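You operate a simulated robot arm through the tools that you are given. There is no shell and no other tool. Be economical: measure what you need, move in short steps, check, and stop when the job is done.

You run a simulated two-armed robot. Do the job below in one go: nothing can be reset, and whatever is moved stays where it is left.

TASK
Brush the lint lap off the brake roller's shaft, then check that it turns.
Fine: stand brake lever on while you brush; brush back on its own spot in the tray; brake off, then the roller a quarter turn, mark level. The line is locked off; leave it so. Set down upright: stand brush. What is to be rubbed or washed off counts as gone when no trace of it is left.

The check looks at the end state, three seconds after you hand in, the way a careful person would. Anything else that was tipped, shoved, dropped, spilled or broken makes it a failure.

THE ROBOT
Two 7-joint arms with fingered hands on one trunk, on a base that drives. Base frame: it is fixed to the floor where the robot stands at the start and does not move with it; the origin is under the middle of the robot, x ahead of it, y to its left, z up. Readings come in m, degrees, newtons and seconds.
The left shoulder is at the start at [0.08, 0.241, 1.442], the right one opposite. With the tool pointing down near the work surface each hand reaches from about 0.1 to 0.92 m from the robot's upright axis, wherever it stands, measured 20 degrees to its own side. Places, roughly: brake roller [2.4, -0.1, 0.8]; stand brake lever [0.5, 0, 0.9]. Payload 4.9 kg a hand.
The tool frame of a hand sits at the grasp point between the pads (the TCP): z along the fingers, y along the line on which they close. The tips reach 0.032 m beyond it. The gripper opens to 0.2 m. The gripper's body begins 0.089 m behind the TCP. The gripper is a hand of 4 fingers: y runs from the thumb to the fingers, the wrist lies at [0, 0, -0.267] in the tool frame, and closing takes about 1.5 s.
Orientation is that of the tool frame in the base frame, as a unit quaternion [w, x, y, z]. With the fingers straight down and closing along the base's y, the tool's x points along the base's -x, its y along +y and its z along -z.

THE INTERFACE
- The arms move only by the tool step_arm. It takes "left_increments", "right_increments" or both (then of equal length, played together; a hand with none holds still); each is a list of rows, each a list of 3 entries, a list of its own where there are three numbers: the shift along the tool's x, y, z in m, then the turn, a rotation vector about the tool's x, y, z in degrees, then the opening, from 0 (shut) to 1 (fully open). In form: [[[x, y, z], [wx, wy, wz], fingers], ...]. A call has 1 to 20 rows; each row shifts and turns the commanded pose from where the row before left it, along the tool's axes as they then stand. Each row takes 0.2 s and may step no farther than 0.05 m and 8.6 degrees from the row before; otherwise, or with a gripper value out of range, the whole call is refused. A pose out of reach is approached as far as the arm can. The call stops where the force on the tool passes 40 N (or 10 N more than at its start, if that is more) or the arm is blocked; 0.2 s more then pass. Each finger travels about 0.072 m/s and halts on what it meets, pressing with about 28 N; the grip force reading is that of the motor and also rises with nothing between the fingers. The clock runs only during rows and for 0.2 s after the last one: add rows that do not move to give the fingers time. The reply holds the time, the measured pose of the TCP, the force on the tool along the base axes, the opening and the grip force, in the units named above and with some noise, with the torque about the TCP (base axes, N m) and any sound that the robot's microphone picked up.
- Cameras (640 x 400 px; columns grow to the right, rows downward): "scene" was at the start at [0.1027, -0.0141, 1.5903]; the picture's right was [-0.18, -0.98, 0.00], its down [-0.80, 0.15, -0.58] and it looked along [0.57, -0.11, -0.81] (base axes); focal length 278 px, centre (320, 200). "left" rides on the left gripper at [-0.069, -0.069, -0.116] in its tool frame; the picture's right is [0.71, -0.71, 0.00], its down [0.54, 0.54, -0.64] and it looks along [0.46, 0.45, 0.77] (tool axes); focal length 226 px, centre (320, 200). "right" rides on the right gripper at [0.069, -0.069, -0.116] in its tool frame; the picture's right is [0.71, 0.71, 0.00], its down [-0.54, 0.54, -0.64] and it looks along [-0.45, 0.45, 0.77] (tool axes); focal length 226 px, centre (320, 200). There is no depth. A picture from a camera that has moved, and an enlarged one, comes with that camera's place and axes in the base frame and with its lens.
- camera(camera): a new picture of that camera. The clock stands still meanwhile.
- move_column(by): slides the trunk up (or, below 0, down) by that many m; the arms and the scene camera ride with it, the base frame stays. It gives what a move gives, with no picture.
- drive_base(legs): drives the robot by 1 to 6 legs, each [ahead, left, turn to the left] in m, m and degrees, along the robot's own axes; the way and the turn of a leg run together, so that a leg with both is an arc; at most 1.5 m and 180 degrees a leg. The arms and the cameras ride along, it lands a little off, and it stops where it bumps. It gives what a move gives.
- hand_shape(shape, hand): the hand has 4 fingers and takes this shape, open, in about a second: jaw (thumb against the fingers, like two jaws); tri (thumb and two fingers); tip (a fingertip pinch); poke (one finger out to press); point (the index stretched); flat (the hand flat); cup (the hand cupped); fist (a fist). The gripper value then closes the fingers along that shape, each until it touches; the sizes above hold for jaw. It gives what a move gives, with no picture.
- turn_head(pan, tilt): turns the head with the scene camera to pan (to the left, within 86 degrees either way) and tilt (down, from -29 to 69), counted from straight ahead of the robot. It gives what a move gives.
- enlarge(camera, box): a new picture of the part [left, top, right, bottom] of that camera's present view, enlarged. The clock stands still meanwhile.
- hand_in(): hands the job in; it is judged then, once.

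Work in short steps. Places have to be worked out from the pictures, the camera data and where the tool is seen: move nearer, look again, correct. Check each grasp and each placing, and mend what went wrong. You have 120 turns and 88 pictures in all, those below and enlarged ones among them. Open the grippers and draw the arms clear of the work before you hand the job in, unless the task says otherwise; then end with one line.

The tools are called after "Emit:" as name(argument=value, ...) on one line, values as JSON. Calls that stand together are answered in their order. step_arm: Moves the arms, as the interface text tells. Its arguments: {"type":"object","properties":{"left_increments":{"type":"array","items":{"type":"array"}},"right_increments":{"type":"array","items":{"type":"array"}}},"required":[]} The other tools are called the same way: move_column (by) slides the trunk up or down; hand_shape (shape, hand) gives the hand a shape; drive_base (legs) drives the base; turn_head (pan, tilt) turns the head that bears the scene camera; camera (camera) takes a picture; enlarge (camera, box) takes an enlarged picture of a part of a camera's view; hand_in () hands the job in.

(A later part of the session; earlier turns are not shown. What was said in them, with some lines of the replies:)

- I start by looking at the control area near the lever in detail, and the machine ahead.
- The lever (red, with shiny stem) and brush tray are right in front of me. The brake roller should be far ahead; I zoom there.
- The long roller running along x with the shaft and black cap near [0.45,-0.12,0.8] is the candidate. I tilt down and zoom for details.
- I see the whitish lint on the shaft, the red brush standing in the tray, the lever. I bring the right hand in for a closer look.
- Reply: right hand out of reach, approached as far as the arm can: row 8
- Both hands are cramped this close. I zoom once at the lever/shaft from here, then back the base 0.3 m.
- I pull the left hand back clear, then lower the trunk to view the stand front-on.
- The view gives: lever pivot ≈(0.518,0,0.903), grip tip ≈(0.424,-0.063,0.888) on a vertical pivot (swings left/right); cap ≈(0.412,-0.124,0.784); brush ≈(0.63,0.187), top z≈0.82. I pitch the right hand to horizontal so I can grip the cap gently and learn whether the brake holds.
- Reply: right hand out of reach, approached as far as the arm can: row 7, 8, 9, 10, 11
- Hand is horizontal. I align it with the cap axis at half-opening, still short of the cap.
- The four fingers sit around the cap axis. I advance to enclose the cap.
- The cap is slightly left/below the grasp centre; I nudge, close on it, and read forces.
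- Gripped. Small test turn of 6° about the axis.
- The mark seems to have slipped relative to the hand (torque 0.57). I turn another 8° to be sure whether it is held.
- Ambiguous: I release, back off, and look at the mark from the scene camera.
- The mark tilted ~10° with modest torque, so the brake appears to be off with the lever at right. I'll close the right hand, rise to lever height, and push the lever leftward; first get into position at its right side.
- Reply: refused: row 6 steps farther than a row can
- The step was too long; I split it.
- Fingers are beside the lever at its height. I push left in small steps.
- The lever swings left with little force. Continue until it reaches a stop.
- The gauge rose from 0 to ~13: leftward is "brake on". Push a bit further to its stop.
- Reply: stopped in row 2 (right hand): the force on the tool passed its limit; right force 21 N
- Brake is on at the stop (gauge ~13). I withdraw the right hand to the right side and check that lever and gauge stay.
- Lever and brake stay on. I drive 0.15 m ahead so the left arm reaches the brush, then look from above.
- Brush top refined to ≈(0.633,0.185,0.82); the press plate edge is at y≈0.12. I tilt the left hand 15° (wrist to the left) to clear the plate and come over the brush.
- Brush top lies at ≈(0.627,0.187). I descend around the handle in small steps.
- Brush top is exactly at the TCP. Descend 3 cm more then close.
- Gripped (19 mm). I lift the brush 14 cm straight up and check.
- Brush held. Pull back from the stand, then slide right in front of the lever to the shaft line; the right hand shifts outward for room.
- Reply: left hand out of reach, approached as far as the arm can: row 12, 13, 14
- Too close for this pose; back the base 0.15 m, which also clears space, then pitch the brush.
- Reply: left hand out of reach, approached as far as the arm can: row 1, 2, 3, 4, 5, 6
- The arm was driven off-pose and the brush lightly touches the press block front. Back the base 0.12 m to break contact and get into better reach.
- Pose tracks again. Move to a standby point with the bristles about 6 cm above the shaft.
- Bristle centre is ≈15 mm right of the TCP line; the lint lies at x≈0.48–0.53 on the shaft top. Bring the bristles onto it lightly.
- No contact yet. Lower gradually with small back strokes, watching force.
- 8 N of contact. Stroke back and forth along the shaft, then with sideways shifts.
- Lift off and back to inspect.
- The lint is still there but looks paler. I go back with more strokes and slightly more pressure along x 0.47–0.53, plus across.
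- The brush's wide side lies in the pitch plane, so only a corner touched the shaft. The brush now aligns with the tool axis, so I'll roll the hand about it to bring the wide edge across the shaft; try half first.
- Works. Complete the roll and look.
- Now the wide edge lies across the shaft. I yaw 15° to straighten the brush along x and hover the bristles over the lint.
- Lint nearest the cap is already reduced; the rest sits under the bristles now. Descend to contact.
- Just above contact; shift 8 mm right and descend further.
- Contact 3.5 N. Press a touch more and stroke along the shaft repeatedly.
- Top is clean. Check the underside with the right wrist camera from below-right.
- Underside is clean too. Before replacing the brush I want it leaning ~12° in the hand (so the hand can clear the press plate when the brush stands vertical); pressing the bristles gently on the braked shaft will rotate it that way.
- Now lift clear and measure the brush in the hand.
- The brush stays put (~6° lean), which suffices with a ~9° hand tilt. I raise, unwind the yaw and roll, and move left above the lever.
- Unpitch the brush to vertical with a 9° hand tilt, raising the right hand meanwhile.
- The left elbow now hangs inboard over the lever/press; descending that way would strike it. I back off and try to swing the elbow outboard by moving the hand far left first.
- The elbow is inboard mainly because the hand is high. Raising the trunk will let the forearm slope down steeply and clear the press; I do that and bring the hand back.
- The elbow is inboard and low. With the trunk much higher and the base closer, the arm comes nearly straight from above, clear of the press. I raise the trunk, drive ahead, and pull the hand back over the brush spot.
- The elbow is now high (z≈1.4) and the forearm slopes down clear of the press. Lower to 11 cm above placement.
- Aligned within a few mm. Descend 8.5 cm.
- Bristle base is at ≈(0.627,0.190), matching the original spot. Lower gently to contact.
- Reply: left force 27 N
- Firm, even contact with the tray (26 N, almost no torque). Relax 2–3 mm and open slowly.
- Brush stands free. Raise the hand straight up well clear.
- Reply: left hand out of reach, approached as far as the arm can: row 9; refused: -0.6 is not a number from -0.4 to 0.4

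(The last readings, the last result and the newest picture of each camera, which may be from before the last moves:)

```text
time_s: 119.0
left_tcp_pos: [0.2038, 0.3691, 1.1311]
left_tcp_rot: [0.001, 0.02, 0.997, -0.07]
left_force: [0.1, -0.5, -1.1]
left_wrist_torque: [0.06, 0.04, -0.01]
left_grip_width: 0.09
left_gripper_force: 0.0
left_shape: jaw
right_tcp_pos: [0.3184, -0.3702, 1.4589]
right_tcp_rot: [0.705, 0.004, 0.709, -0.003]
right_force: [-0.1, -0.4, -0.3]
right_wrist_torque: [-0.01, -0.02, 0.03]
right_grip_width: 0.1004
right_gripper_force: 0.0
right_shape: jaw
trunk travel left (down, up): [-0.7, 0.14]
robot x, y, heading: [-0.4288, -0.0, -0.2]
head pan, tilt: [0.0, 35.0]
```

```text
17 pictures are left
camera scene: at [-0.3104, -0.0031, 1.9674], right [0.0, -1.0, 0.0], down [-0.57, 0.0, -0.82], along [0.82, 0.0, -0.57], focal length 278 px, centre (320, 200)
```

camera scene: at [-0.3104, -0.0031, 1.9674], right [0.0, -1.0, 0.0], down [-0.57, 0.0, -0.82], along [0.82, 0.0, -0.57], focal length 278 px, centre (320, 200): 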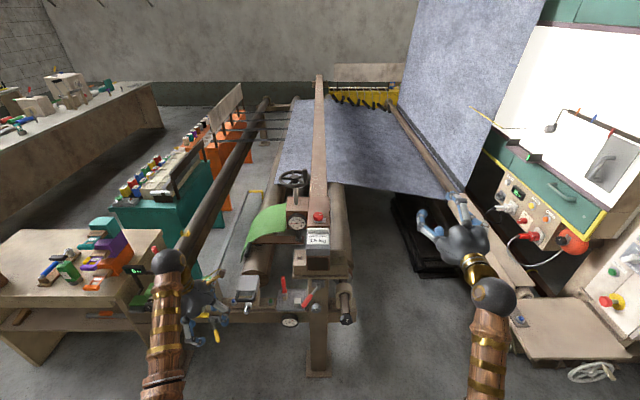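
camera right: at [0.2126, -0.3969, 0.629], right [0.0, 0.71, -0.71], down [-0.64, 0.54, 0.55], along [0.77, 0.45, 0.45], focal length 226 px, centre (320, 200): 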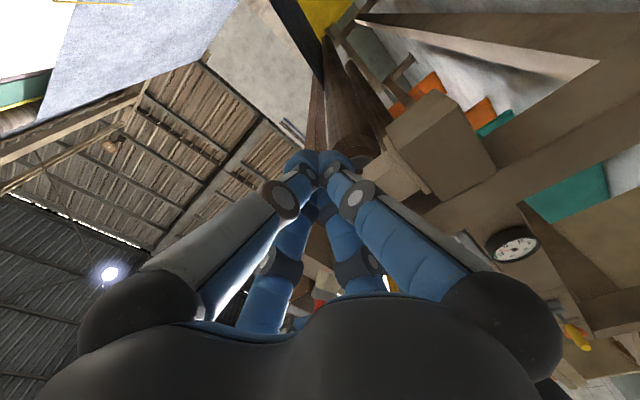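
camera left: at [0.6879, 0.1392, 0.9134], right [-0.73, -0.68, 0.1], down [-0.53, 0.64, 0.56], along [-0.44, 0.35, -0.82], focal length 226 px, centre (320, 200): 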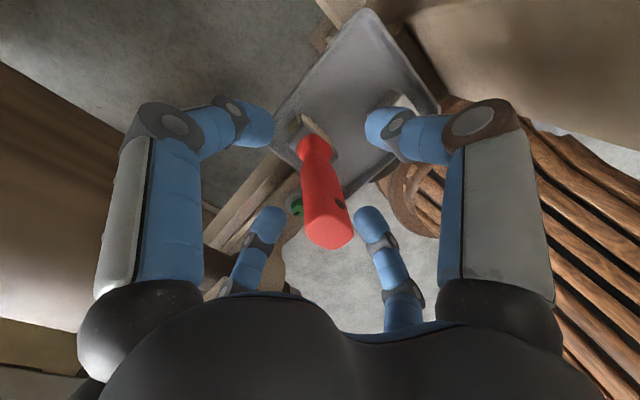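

Brush stands. Lower the trunk in two stages while keeping the left hand up.

Emit:
move_column(by=-0.3)

Emit:
step_arm(left_increments=[[[0.0, 0.0, -0.045], [0, 0, 0], 0.45], [[0.0, 0.0, -0.045], [0, 0, 0], 0.45], [[0, 0, -0.045], [0, 0, 0], 0.45], [[0, 0, -0.045], [0, 0, 0], 0.45], [[0, 0, -0.045], [0, 0, 0], 0.45], [[0, 0, -0.045], [0, 0, 0], 0.45]])

Emit:
move_column(by=-0.3)

Emit:
turn_head(pan=-3, tilt=38)

Emit:
enlarge(camera="scene", box=[220, 100, 420, 225])

```text
time_s: 122.0
left_tcp_pos: [0.2026, 0.3708, 0.8314]
left_tcp_rot: [0.002, 0.019, 0.997, -0.071]
left_force: [-1.4, -0.4, 0.0]
left_wrist_torque: [-0.01, 0.01, 0.01]
left_grip_width: 0.0899
left_gripper_force: 0.0
left_shape: jaw
right_tcp_pos: [0.3187, -0.3708, 1.1592]
right_tcp_rot: [0.705, 0.003, 0.709, -0.003]
right_force: [0.5, -0.7, -0.6]
right_wrist_torque: [0.01, 0.02, -0.03]
right_grip_width: 0.1005
right_gripper_force: 0.0
right_shape: jaw
trunk travel left (down, up): [-0.4, 0.44]
robot x, y, heading: [-0.4302, -0.0011, 0.2]
head pan, tilt: [0.0, 35.0]
```

```text
time_s: 123.4
left_tcp_pos: [0.1989, 0.4109, 1.1033]
left_tcp_rot: [0.001, 0.019, 0.997, -0.072]
left_force: [-0.3, 0.3, 0.1]
left_wrist_torque: [-0.03, -0.03, -0.01]
left_grip_width: 0.09
left_gripper_force: 0.0
left_shape: jaw
right_tcp_pos: [0.3186, -0.3692, 1.1598]
right_tcp_rot: [0.705, 0.004, 0.709, -0.004]
right_force: [0.4, 0.0, 0.3]
right_wrist_torque: [-0.02, 0.01, -0.01]
right_grip_width: 0.1006
right_gripper_force: 0.0
right_shape: jaw
trunk travel left (down, up): [-0.4, 0.44]
robot x, y, heading: [-0.4287, 0.0027, -0.1]
head pan, tilt: [0.0, 35.0]
```

```text
time_s: 126.4
left_tcp_pos: [0.2003, 0.4106, 0.8025]
left_tcp_rot: [0.001, 0.019, 0.997, -0.07]
left_force: [0.3, -0.2, 0.2]
left_wrist_torque: [-0.01, 0.0, 0.0]
left_grip_width: 0.0899
left_gripper_force: 0.1
left_shape: jaw
right_tcp_pos: [0.3174, -0.3694, 0.8593]
right_tcp_rot: [0.705, 0.004, 0.709, -0.004]
right_force: [-0.4, -0.4, 1.3]
right_wrist_torque: [0.02, -0.01, -0.01]
right_grip_width: 0.1003
right_gripper_force: 0.1
right_shape: jaw
trunk travel left (down, up): [-0.1, 0.74]
robot x, y, heading: [-0.4292, 0.0012, 0.1]
head pan, tilt: [0.0, 35.0]
```

```text
time_s: 127.0
left_tcp_pos: [0.2013, 0.4095, 0.8025]
left_tcp_rot: [0.002, 0.019, 0.997, -0.071]
left_force: [0.4, -0.9, 0.2]
left_wrist_torque: [0.0, -0.02, -0.01]
left_grip_width: 0.0897
left_gripper_force: 0.0
left_shape: jaw
right_tcp_pos: [0.3191, -0.37, 0.8599]
right_tcp_rot: [0.704, 0.004, 0.71, -0.003]
right_force: [-0.6, 0.5, -0.2]
right_wrist_torque: [0.02, -0.03, 0.01]
right_grip_width: 0.1005
right_gripper_force: 0.1
right_shape: jaw
trunk travel left (down, up): [-0.1, 0.74]
robot x, y, heading: [-0.43, 0.0028, 0.1]
head pan, tilt: [-3.0, 38.0]
```

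```text
3.20 times, centred on (320, 162) of scene
camera zoom: at [-0.3129, -0.0059, 1.363], right [-0.05, -1.0, 0.0], down [-0.61, 0.03, -0.79], along [0.79, -0.04, -0.62], focal length 888 px, centre (320, 320)
```

zoom: 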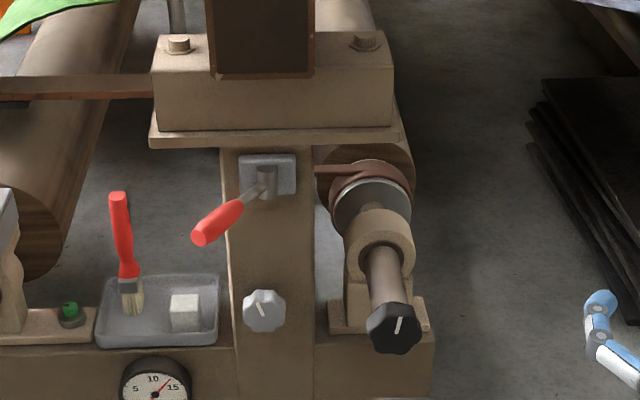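

Brush stands upright on its spot, brake still on. Now move the right hand (closed) in front of the lever to its left side to push the brake off.

Emit:
step_arm(right_increments=[[[-0.005, 0.048, 0], [0, 0, 0], 0.2], [[-0.005, 0.048, 0], [0, 0, 0], 0], [[-0.005, 0.048, 0], [0, 0, 0], 0], [[-0.005, 0.048, 0], [0, 0, 0], 0], [[-0.005, 0.048, 0], [0, 0, 0], 0], [[0, 0.048, 0], [0, 0, 0], 0], [[0, 0.048, 0], [0, 0, 0], 0], [[0, 0.048, 0], [0, 0, 0], 0], [[0, 0.048, 0], [0, 0, 0], 0], [[0, 0.048, 0], [0, 0, 0], 0], [[0, 0.04, 0], [0, 0, 0], 0], [[0, 0, 0.03], [0, 0, 0], 0]])

Emit:
enlarge(camera="scene", box=[220, 100, 420, 225])

```text
time_s: 129.6
left_tcp_pos: [0.2006, 0.4099, 0.8007]
left_tcp_rot: [0.001, 0.018, 0.997, -0.071]
left_force: [-0.3, -0.2, 0.0]
left_wrist_torque: [0.01, 0.01, 0.01]
left_grip_width: 0.0901
left_gripper_force: 0.0
left_shape: jaw
right_tcp_pos: [0.3552, 0.1482, 0.8847]
right_tcp_rot: [0.705, 0.004, 0.71, -0.004]
right_force: [1.0, 0.2, -0.7]
right_wrist_torque: [0.02, -0.02, 0.05]
right_grip_width: 0.0
right_gripper_force: 28.1
right_shape: jaw
trunk travel left (down, up): [-0.1, 0.74]
robot x, y, heading: [-0.431, 0.0002, 0.1]
head pan, tilt: [-3.0, 38.0]
```

```text
3.20 times, centred on (320, 162) of scene
camera zoom: at [-0.312, -0.0063, 1.3629], right [-0.05, -1.0, 0.0], down [-0.62, 0.03, -0.79], along [0.79, -0.04, -0.62], focal length 888 px, centre (320, 320)
```

zoom: 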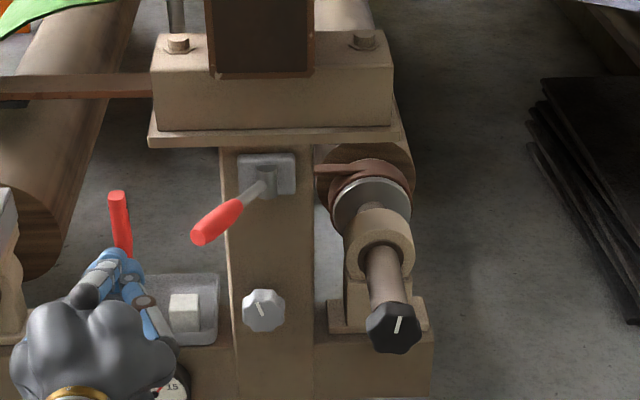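

Advance beside the lever and push right in small steps.

Emit:
step_arm(right_increments=[[[0, 0, 0.035], [0, 0, 0], 0], [[0, 0, 0.035], [0, 0, 0], 0], [[0, -0.02, 0], [0, 0, 0], 0], [[0, -0.02, 0], [0, 0, 0], 0], [[0, -0.02, 0], [0, 0, 0], 0], [[0, -0.02, 0], [0, 0, 0], 0], [[0, -0.02, 0], [0, 0, 0], 0], [[0, -0.02, 0], [0, 0, 0], 0], [[0, -0.02, 0], [0, 0, 0], 0], [[0, -0.015, 0], [0, 0, 0], 0]])

Emit:
enlarge(camera="scene", box=[220, 100, 420, 225])

```text
time_s: 131.8
left_tcp_pos: [0.2007, 0.4098, 0.8026]
left_tcp_rot: [0.001, 0.019, 0.997, -0.07]
left_force: [0.6, -0.7, 0.3]
left_wrist_torque: [0.03, -0.01, 0.0]
left_grip_width: 0.09
left_gripper_force: 0.1
left_shape: jaw
right_tcp_pos: [0.4232, -0.0048, 0.883]
right_tcp_rot: [0.705, 0.004, 0.709, -0.003]
right_force: [0.5, 0.9, 0.6]
right_wrist_torque: [0.0, 0.06, 0.03]
right_grip_width: 0.0
right_gripper_force: 28.0
right_shape: jaw
trunk travel left (down, up): [-0.1, 0.74]
robot x, y, heading: [-0.4329, -0.0021, -0.2]
head pan, tilt: [-3.0, 38.0]
```

```text
3.20 times, centred on (320, 162) of scene
camera zoom: at [-0.3129, -0.0062, 1.363], right [-0.05, -1.0, 0.0], down [-0.61, 0.03, -0.79], along [0.79, -0.04, -0.62], focal length 888 px, centre (320, 320)
```

zoom: 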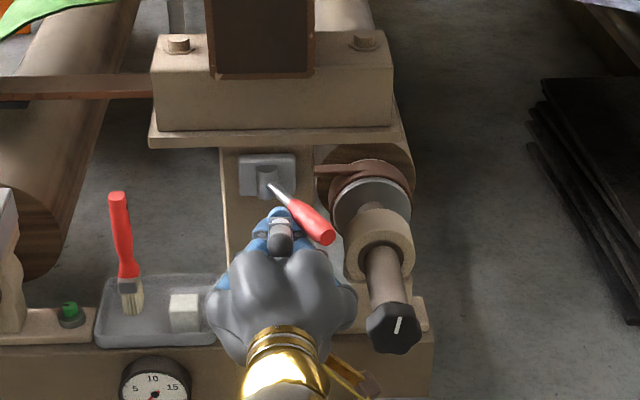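

The lever swung right; push on until its stop.

Emit:
step_arm(right_increments=[[[0, -0.012, 0], [0, 0, 0], 0], [[0, -0.012, 0], [0, 0, 0], 0], [[0, -0.01, 0], [0, 0, 0], 0], [[0, -0.008, 0], [0, 0, 0], 0]])

```text
time_s: 132.8
left_tcp_pos: [0.201, 0.4106, 0.8015]
left_tcp_rot: [0.001, 0.019, 0.997, -0.071]
left_force: [0.1, -0.6, 0.0]
left_wrist_torque: [-0.01, 0.0, -0.02]
left_grip_width: 0.0898
left_gripper_force: 0.0
left_shape: jaw
right_tcp_pos: [0.4229, -0.0474, 0.8836]
right_tcp_rot: [0.705, 0.004, 0.709, -0.003]
right_force: [-8.1, 10.6, -7.2]
right_wrist_torque: [-0.2, -0.17, -0.08]
right_grip_width: 0.0
right_gripper_force: 28.4
right_shape: jaw
trunk travel left (down, up): [-0.1, 0.74]
robot x, y, heading: [-0.4298, -0.0014, -0.0]
head pan, tilt: [-3.0, 38.0]
```

At the stop. Withdraw, drop to the cap axis in front of it, roll the hand −40° and open to half.

Emit:
step_arm(right_increments=[[[0, 0.015, 0], [0, 0, 0], 0], [[0, 0.01, -0.045], [0, 0, 0], 0], [[0, 0, -0.045], [0, 0, 0], 0], [[0.03, -0.035, 0], [0, 0, 0], 0.2], [[0.03, -0.035, 0], [0, 0, 0], 0.4], [[0.043, -0.025, 0], [0, 0, 0], 0.5], [[0, 0, 0], [0, 0, -8], 0.5], [[0, 0, 0], [0, 0, -8], 0.5], [[0, 0, 0], [0, 0, -8], 0.5], [[0, 0, 0], [0, 0, -8], 0.5], [[0, 0, 0], [0, 0, -8], 0.5], [[0, 0, 0], [0, 0, 0], 0.5]])

Emit:
enlarge(camera="scene", box=[220, 120, 420, 245])

```text
time_s: 135.4
left_tcp_pos: [0.2009, 0.4094, 0.8002]
left_tcp_rot: [0.001, 0.02, 0.997, -0.071]
left_force: [0.9, 0.4, -0.7]
left_wrist_torque: [0.02, 0.03, -0.01]
left_grip_width: 0.0898
left_gripper_force: 0.1
left_shape: jaw
right_tcp_pos: [0.3312, -0.1178, 0.7807]
right_tcp_rot: [0.661, -0.238, 0.668, -0.245]
right_force: [0.9, 0.2, 0.8]
right_wrist_torque: [-0.02, 0.01, 0.0]
right_grip_width: 0.0997
right_gripper_force: 0.1
right_shape: jaw
trunk travel left (down, up): [-0.1, 0.74]
robot x, y, heading: [-0.4286, 0.0013, 0.0]
head pan, tilt: [-3.0, 38.0]
```

```text
3.20 times, centred on (320, 182) of scene
camera zoom: at [-0.3129, -0.0059, 1.363], right [-0.05, -1.0, 0.0], down [-0.61, 0.03, -0.79], along [0.79, -0.04, -0.62], focal length 888 px, centre (320, 256)
```

zoom: 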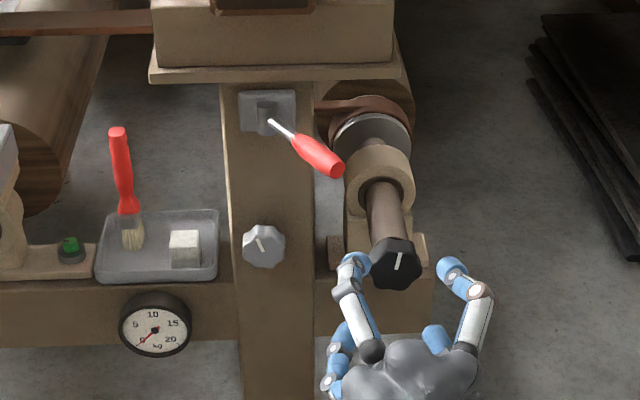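

Brake off (gauge 0). Enclose the cap and close.

Emit:
step_arm(right_increments=[[[0.005, -0.001, 0.025], [0, 0, 0], 0.5], [[0, 0, 0.025], [0, 0, 0], 0.5], [[0, 0, 0.025], [0, 0, 0], 0.5], [[0, 0, 0.004], [0, 0, 0], 0.4], [[0, 0, 0], [0, 0, 0], 0.3], [[0, 0, 0], [0, 0, 0], 0.2], [[0, 0, 0], [0, 0, 0], 0.15], [[0, 0, 0], [0, 0, 0], 0.15]])

```text
time_s: 137.2
left_tcp_pos: [0.2016, 0.4092, 0.8018]
left_tcp_rot: [0.002, 0.019, 0.997, -0.071]
left_force: [-0.3, 1.2, -0.2]
left_wrist_torque: [0.01, -0.02, -0.01]
left_grip_width: 0.0898
left_gripper_force: 0.1
left_shape: jaw
right_tcp_pos: [0.4092, -0.122, 0.776]
right_tcp_rot: [0.661, -0.239, 0.669, -0.244]
right_force: [2.8, -0.8, -5.8]
right_wrist_torque: [0.03, 0.18, -0.04]
right_grip_width: 0.0484
right_gripper_force: 28.5
right_shape: jaw
trunk travel left (down, up): [-0.1, 0.74]
robot x, y, heading: [-0.4323, -0.0026, 0.0]
head pan, tilt: [-3.0, 38.0]
```

Gripped (48 mm). Turn in the same direction, first 30°.

Emit:
step_arm(right_increments=[[[0, 0, 0], [0, 0, 6], 0.1], [[0, 0, 0], [0, 0, 6], 0.1], [[0, 0, 0], [0, 0, 6], 0.1], [[0, 0, 0], [0, 0, 6], 0.1], [[0, 0, 0], [0, 0, 6], 0.1]])

Emit:
enlarge(camera="right", box=[240, 100, 400, 200])

```text
time_s: 138.4
left_tcp_pos: [0.2008, 0.4079, 0.8032]
left_tcp_rot: [0.001, 0.02, 0.997, -0.07]
left_force: [-0.1, -0.3, 0.4]
left_wrist_torque: [-0.03, 0.01, -0.01]
left_grip_width: 0.0898
left_gripper_force: 0.1
left_shape: jaw
right_tcp_pos: [0.4092, -0.1239, 0.777]
right_tcp_rot: [0.701, -0.057, 0.708, -0.065]
right_force: [-5.9, -10.0, -8.1]
right_wrist_torque: [-0.07, 0.36, -0.22]
right_grip_width: 0.0487
right_gripper_force: 27.4
right_shape: jaw
trunk travel left (down, up): [-0.1, 0.74]
robot x, y, heading: [-0.4298, 0.0023, -0.3]
head pan, tilt: [-3.0, 38.0]
```

```text
4.00 times, centred on (320, 150) of right
camera zoom: at [0.2923, -0.2016, 0.7224], right [0.0, 0.58, -0.82], down [-0.63, 0.63, 0.45], along [0.78, 0.52, 0.36], focal length 904 px, centre (320, 400)
```

zoom: 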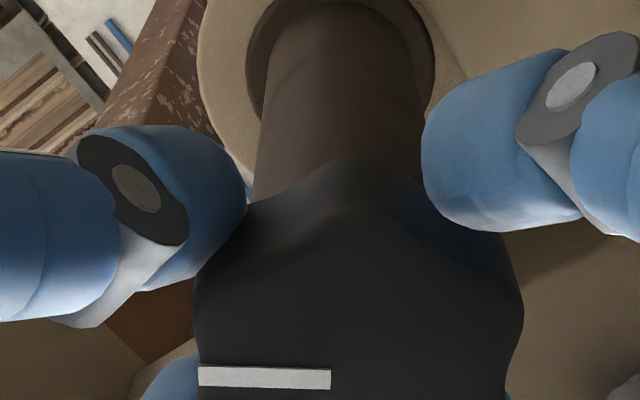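

The roller turns freely; the mark is now about 37–40° from vertical. Continue ~50°.

Emit:
step_arm(right_increments=[[[0, 0, 0], [0, 0, 6], 0.1], [[0, 0, 0], [0, 0, 6], 0.1], [[0, 0, 0], [0, 0, 6], 0.1], [[0, 0, 0], [0, 0, 6], 0.1], [[0, 0, 0], [0, 0, 6], 0.1], [[0, 0, 0], [0, 0, 6], 0.1], [[0, 0, 0], [0, 0, 6], 0.1], [[0, 0, 0], [0, 0, 6], 0.1], [[0, 0, 0], [0, 0, 3], 0.1], [[0, 0, 0], [0, 0, 0], 0.1]])

Emit:
enlarge(camera="right", box=[240, 130, 400, 230])

```text
time_s: 140.6
left_tcp_pos: [0.2003, 0.4072, 0.8018]
left_tcp_rot: [0.001, 0.02, 0.997, -0.07]
left_force: [-0.3, -0.2, 0.3]
left_wrist_torque: [-0.01, 0.03, 0.01]
left_grip_width: 0.0899
left_gripper_force: 0.1
left_shape: jaw
right_tcp_pos: [0.4103, -0.126, 0.7757]
right_tcp_rot: [0.66, 0.255, 0.663, 0.244]
right_force: [-16.0, -21.1, -15.8]
right_wrist_torque: [-0.17, 0.97, -0.64]
right_grip_width: 0.0499
right_gripper_force: 27.7
right_shape: jaw
trunk travel left (down, up): [-0.1, 0.74]
robot x, y, heading: [-0.4288, 0.0004, -0.1]
head pan, tilt: [-3.0, 38.0]
```

```text
4.00 times, centred on (320, 180) of right
camera zoom: at [0.293, -0.1296, 0.6806], right [0.01, 1.0, -0.07], down [-0.63, 0.06, 0.77], along [0.77, 0.03, 0.63], focal length 904 px, centre (320, 280)
```

zoom: 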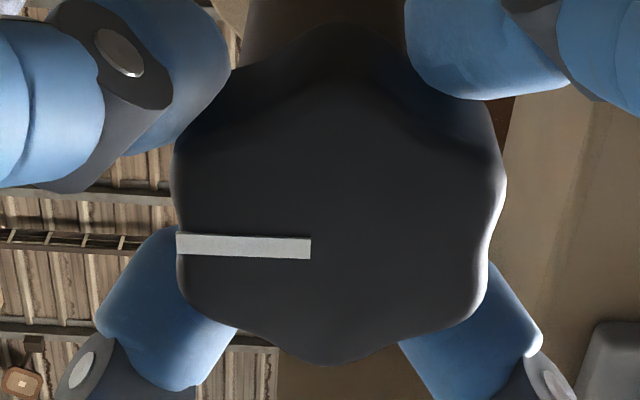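

Mark is within ~2° of level. Turn 1.5° more, then release and back off to check from the front.

Emit:
step_arm(right_increments=[[[0, 0, 0], [0, 0, 1.5], 0.1], [[0, 0, 0], [0, 0, 0], 0.1], [[0, 0, 0], [0, 0, 0], 0.3], [[0, 0, 0], [0, 0, 0], 0.45], [[0, 0, 0], [0, 0, 0], 0.55], [[0, 0, 0], [0, 0, 0], 0.55], [[0, 0, -0.03], [0, 0, 0], 0.55], [[0, 0, -0.03], [0, 0, 0], 0.55], [[0, 0, -0.03], [0, 0, 0], 0.55]])

Emit:
enlarge(camera="right", box=[260, 100, 420, 200])

```text
time_s: 142.6
left_tcp_pos: [0.1998, 0.4099, 0.8017]
left_tcp_rot: [0.002, 0.019, 0.997, -0.07]
left_force: [-0.1, 0.2, -0.1]
left_wrist_torque: [-0.04, 0.02, -0.02]
left_grip_width: 0.09
left_gripper_force: 0.1
left_shape: jaw
right_tcp_pos: [0.3178, -0.1189, 0.7797]
right_tcp_rot: [0.658, 0.261, 0.659, 0.253]
right_force: [0.0, -0.2, -0.1]
right_wrist_torque: [-0.04, 0.02, -0.03]
right_grip_width: 0.1094
right_gripper_force: 0.1
right_shape: jaw
trunk travel left (down, up): [-0.1, 0.74]
robot x, y, heading: [-0.4271, -0.0005, 0.3]
head pan, tilt: [-3.0, 38.0]
```

```text
4.00 times, centred on (340, 150) of right
camera zoom: at [0.2014, -0.1212, 0.6836], right [0.01, 1.0, -0.04], down [-0.64, 0.04, 0.77], along [0.77, 0.02, 0.64], focal length 904 px, centre (240, 400)
```

zoom: 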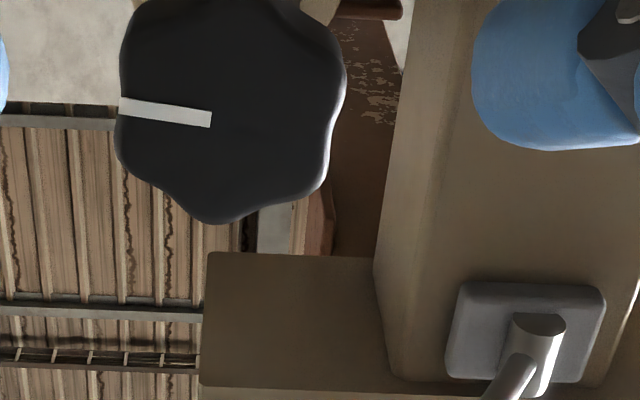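

The mark seems to have gone a few degrees past level on release. Move the hand aside and verify from the scene camera.

Emit:
step_arm(right_increments=[[[0, -0.045, 0], [0, 0, 0], 0.5], [[0, -0.045, 0], [0, 0, 0], 0.5], [[0, -0.045, 0], [0, 0, 0], 0.5]])

Emit:
enlarge(camera="scene", box=[310, 160, 390, 210])

```text
time_s: 143.4
left_tcp_pos: [0.2004, 0.4115, 0.8034]
left_tcp_rot: [0.001, 0.02, 0.997, -0.071]
left_force: [0.3, -0.4, 0.1]
left_wrist_torque: [0.01, -0.01, 0.0]
left_grip_width: 0.09
left_gripper_force: 0.0
left_shape: jaw
right_tcp_pos: [0.3187, -0.2201, 0.688]
right_tcp_rot: [0.658, 0.261, 0.66, 0.252]
right_force: [0.7, -0.1, 0.1]
right_wrist_torque: [-0.01, 0.01, 0.02]
right_grip_width: 0.1004
right_gripper_force: 0.1
right_shape: jaw
trunk travel left (down, up): [-0.1, 0.74]
robot x, y, heading: [-0.4294, 0.0006, 0.1]
head pan, tilt: [-3.0, 38.0]
```

```text
8.00 times, centred on (350, 185) of scene
camera zoom: at [-0.3129, -0.0066, 1.363], right [-0.05, -1.0, 0.0], down [-0.61, 0.03, -0.79], along [0.79, -0.04, -0.62], focal length 2221 px, centre (80, 320)
```

zoom: 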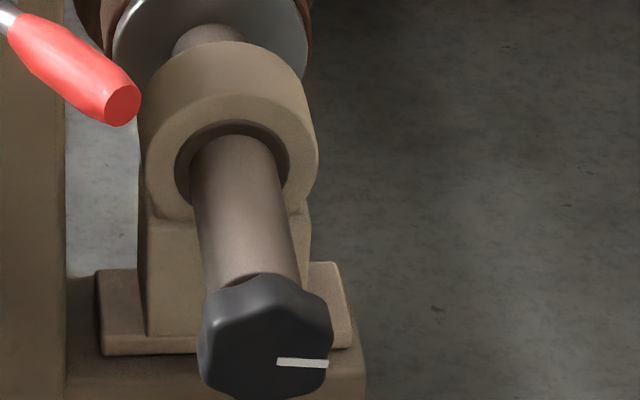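

The mark is ~5° past level; the shaft is clean. Re-grip centred and correct it by a small back turn.

Emit:
step_arm(right_increments=[[[0, 0.044, 0], [0, 0, 0], 0.5], [[0, 0.044, 0], [0, 0, 0], 0.5], [[0.001, 0.0433, 0], [0, 0, 0], 0.5], [[0, 0, 0.03], [0, 0, 0], 0.5], [[0, 0, 0.03], [0, 0, 0], 0.5], [[0, 0, 0.03], [0, 0, 0], 0.5], [[0, 0, 0], [0, 0, 0], 0.35], [[0, 0, 0], [0, 0, 0], 0.25], [[0, 0, 0], [0, 0, 0], 0.15], [[0, 0, 0], [0, 0, 0], 0.15]])

Emit:
enlarge(camera="right", box=[240, 130, 400, 230])

```text
time_s: 145.6
left_tcp_pos: [0.2006, 0.4101, 0.801]
left_tcp_rot: [0.002, 0.019, 0.997, -0.07]
left_force: [0.5, 0.1, 0.9]
left_wrist_torque: [-0.01, -0.01, 0.0]
left_grip_width: 0.0899
left_gripper_force: 0.0
left_shape: jaw
right_tcp_pos: [0.4102, -0.1242, 0.7756]
right_tcp_rot: [0.658, 0.261, 0.66, 0.253]
right_force: [7.0, 0.0, 0.0]
right_wrist_torque: [0.03, 0.02, 0.0]
right_grip_width: 0.0538
right_gripper_force: 28.1
right_shape: jaw
trunk travel left (down, up): [-0.1, 0.74]
robot x, y, heading: [-0.4302, 0.0009, -0.1]
head pan, tilt: [-3.0, 38.0]
```

```text
4.00 times, centred on (320, 180) of right
camera zoom: at [0.2949, -0.1255, 0.6806], right [0.01, 1.0, -0.04], down [-0.64, 0.04, 0.77], along [0.77, 0.02, 0.64], focal length 904 px, centre (320, 280)
```

zoom: 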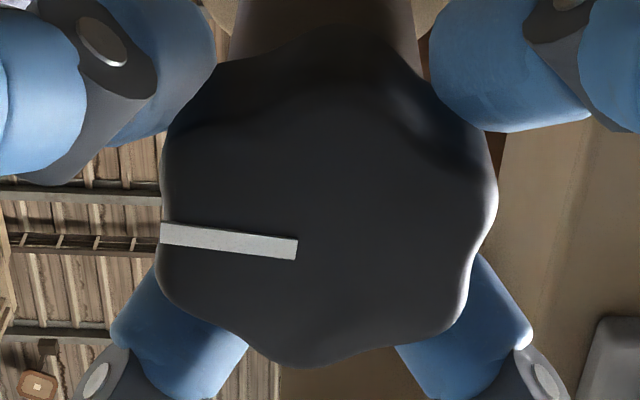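

Well centred (no side force). Mark is 5.8° past level; turn back 6°.

Emit:
step_arm(right_increments=[[[0, 0, 0], [0, 0, -3], 0.1], [[0, 0, 0], [0, 0, -3], 0.1], [[0, 0, 0], [0, 0, 0], 0.1], [[0, 0, 0], [0, 0, 0], 0.1]])

Emit:
enlarge(camera="right", box=[240, 130, 400, 230])

```text
time_s: 146.6
left_tcp_pos: [0.2013, 0.4111, 0.7998]
left_tcp_rot: [0.0, 0.019, 0.997, -0.07]
left_force: [-0.9, 0.3, -0.3]
left_wrist_torque: [-0.02, -0.03, 0.0]
left_grip_width: 0.0898
left_gripper_force: 0.2
left_shape: jaw
right_tcp_pos: [0.4118, -0.1226, 0.775]
right_tcp_rot: [0.671, 0.225, 0.673, 0.217]
right_force: [21.0, 4.1, 5.7]
right_wrist_torque: [0.03, -0.24, 0.13]
right_grip_width: 0.0532
right_gripper_force: 27.8
right_shape: jaw
trunk travel left (down, up): [-0.1, 0.74]
robot x, y, heading: [-0.4284, -0.0011, 0.2]
head pan, tilt: [-3.0, 38.0]
```

```text
4.00 times, centred on (320, 180) of right
camera zoom: at [0.2945, -0.1357, 0.6809], right [0.01, 0.99, -0.15], down [-0.64, 0.12, 0.76], along [0.77, 0.09, 0.63], focal length 904 px, centre (320, 280)
```

zoom: 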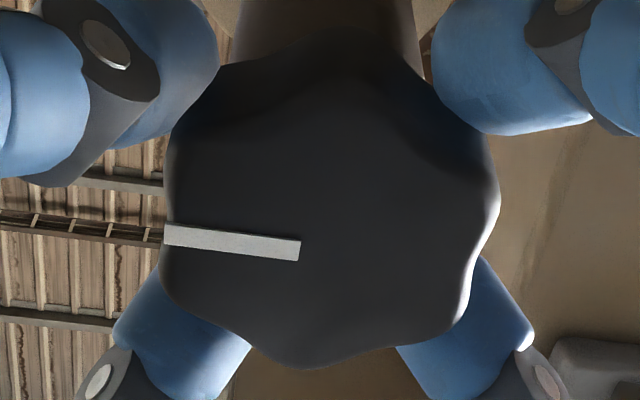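

Level now. Release slowly and withdraw; 4 pictures remain, so one check.

Emit:
step_arm(right_increments=[[[0, 0, 0], [0, 0, 0], 0.3], [[0, 0, 0], [0, 0, 0], 0.4], [[0, 0, 0], [0, 0, 0], 0.5], [[0, 0, 0], [0, 0, 0], 0.55], [[0, 0, 0], [0, 0, 0], 0.55], [[0, 0, -0.03], [0, 0, 0], 0.55], [[0, 0, -0.03], [0, 0, 0], 0.55], [[0, 0, -0.03], [0, 0, 0], 0.55], [[0, -0.045, 0], [0, 0, 0], 0.55], [[0, -0.045, 0], [0, 0, 0], 0.55], [[0, -0.045, 0], [0, 0, 0], 0.55]])

Emit:
enlarge(camera="scene", box=[310, 160, 390, 210])

```text
time_s: 149.0
left_tcp_pos: [0.1996, 0.4097, 0.8028]
left_tcp_rot: [0.002, 0.019, 0.997, -0.071]
left_force: [-0.4, 0.5, -1.0]
left_wrist_torque: [-0.01, -0.03, -0.02]
left_grip_width: 0.0897
left_gripper_force: 0.1
left_shape: jaw
right_tcp_pos: [0.3202, -0.2321, 0.6985]
right_tcp_rot: [0.67, 0.227, 0.672, 0.218]
right_force: [0.0, -0.9, -0.4]
right_wrist_torque: [0.0, 0.02, 0.01]
right_grip_width: 0.1096
right_gripper_force: 0.0
right_shape: jaw
trunk travel left (down, up): [-0.1, 0.74]
robot x, y, heading: [-0.4293, -0.0004, 0.2]
head pan, tilt: [-3.0, 38.0]
```

```text
8.00 times, centred on (350, 185) of scene
camera zoom: at [-0.3126, -0.0066, 1.363], right [-0.05, -1.0, 0.0], down [-0.62, 0.03, -0.79], along [0.79, -0.04, -0.62], focal length 2221 px, centre (80, 320)
```

zoom: 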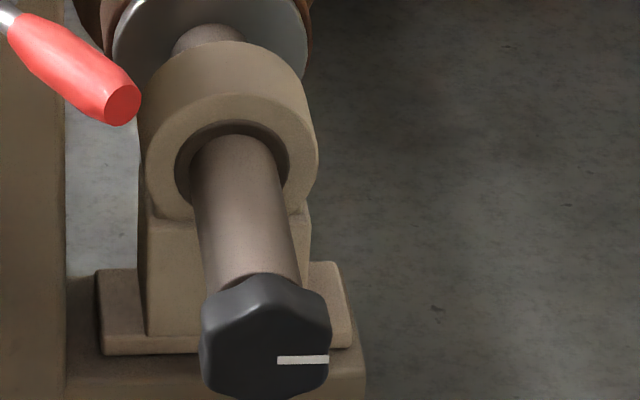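

Level within ~2°, shaft clean, brake off. Open the hands, draw clear and take a final look.

Emit:
step_arm(right_increments=[[[0, 0, -0.03], [0, 0, 0], 0.8], [[0, -0.04, 0], [0, 0, 0], 1], [[0, 0, 0], [0, 0, 0], 1], [[0, 0, 0], [0, 0, 0], 1]], left_increments=[[[0, 0, 0], [0, 0, 0], 0.8], [[0, 0, 0], [0, 0, 0], 1], [[0, 0, 0], [0, 0, 0], 1], [[0, 0, 0], [0, 0, 0], 1]])

Emit:
camera(camera="scene")

Emit:
enlarge(camera="right", box=[240, 60, 400, 160])

```text
time_s: 150.0
left_tcp_pos: [0.2001, 0.41, 0.801]
left_tcp_rot: [0.001, 0.019, 0.997, -0.071]
left_force: [0.1, -1.2, -0.3]
left_wrist_torque: [-0.03, 0.0, 0.0]
left_grip_width: 0.1998
left_gripper_force: 0.0
left_shape: jaw
right_tcp_pos: [0.2881, -0.263, 0.6715]
right_tcp_rot: [0.67, 0.227, 0.673, 0.218]
right_force: [-0.8, 0.0, -0.9]
right_wrist_torque: [-0.01, 0.0, 0.01]
right_grip_width: 0.1999
right_gripper_force: 0.1
right_shape: jaw
trunk travel left (down, up): [-0.1, 0.74]
robot x, y, heading: [-0.4289, -0.0003, -0.0]
head pan, tilt: [-3.0, 38.0]
```

```text
5 pictures are left
camera scene: at [-0.3127, -0.0062, 1.363], right [-0.05, -1.0, 0.0], down [-0.62, 0.03, -0.79], along [0.79, -0.04, -0.62], focal length 278 px, centre (320, 200)
```

scene: 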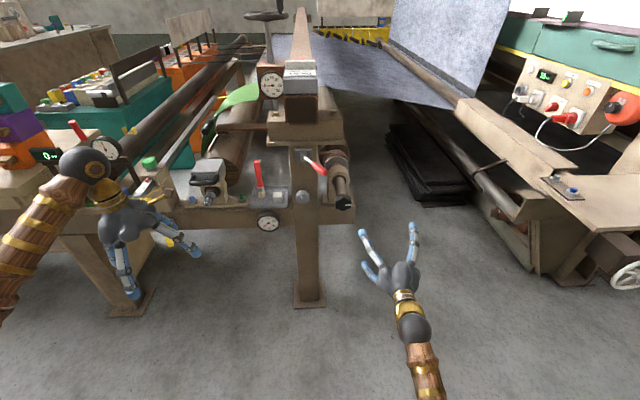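

```text
4.00 times, centred on (320, 110) of right
camera zoom: at [0.1717, -0.2755, 0.5772], right [0.01, 0.99, -0.15], down [-0.64, 0.12, 0.76], along [0.77, 0.09, 0.63], focal length 904 px, centre (320, 560)
```

zoom: 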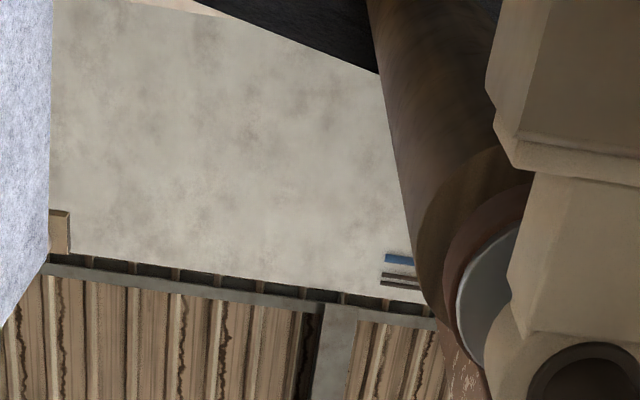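

One more zoom on the shaft's right side from this wrist camera, where the former lint patch now faces.

Emit:
enlarge(camera="right", box=[330, 120, 490, 220])

```text
4.00 times, centred on (410, 170) of right
camera zoom: at [0.1717, -0.2755, 0.5772], right [0.01, 0.99, -0.15], down [-0.64, 0.12, 0.76], along [0.77, 0.09, 0.63], focal length 904 px, centre (-40, 320)
```

zoom: 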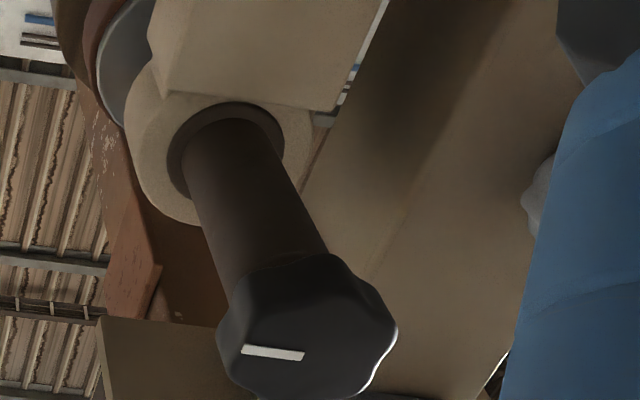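

The shaft shows no lint from below/right, the mark is level, the brush is upright in its place and the brake is off. Handing in.

Emit:
hand_in()

```text
The job is handed in.
```

I brushed the lint off the brake roller's shaft with the brake on, stood the brush back on its spot in the tray, and took the brake off. The roller turns freely and now sits at a quarter turn, with its mark level to within about 2°. The shaft shows no lint in any view I took, from above, from the front, or from below on the right. While I was repositioning, the brush bumped lightly against the front of the press block; nothing moved. Before I knew which way the lever worked, I also turned the roller about 10° to test it.
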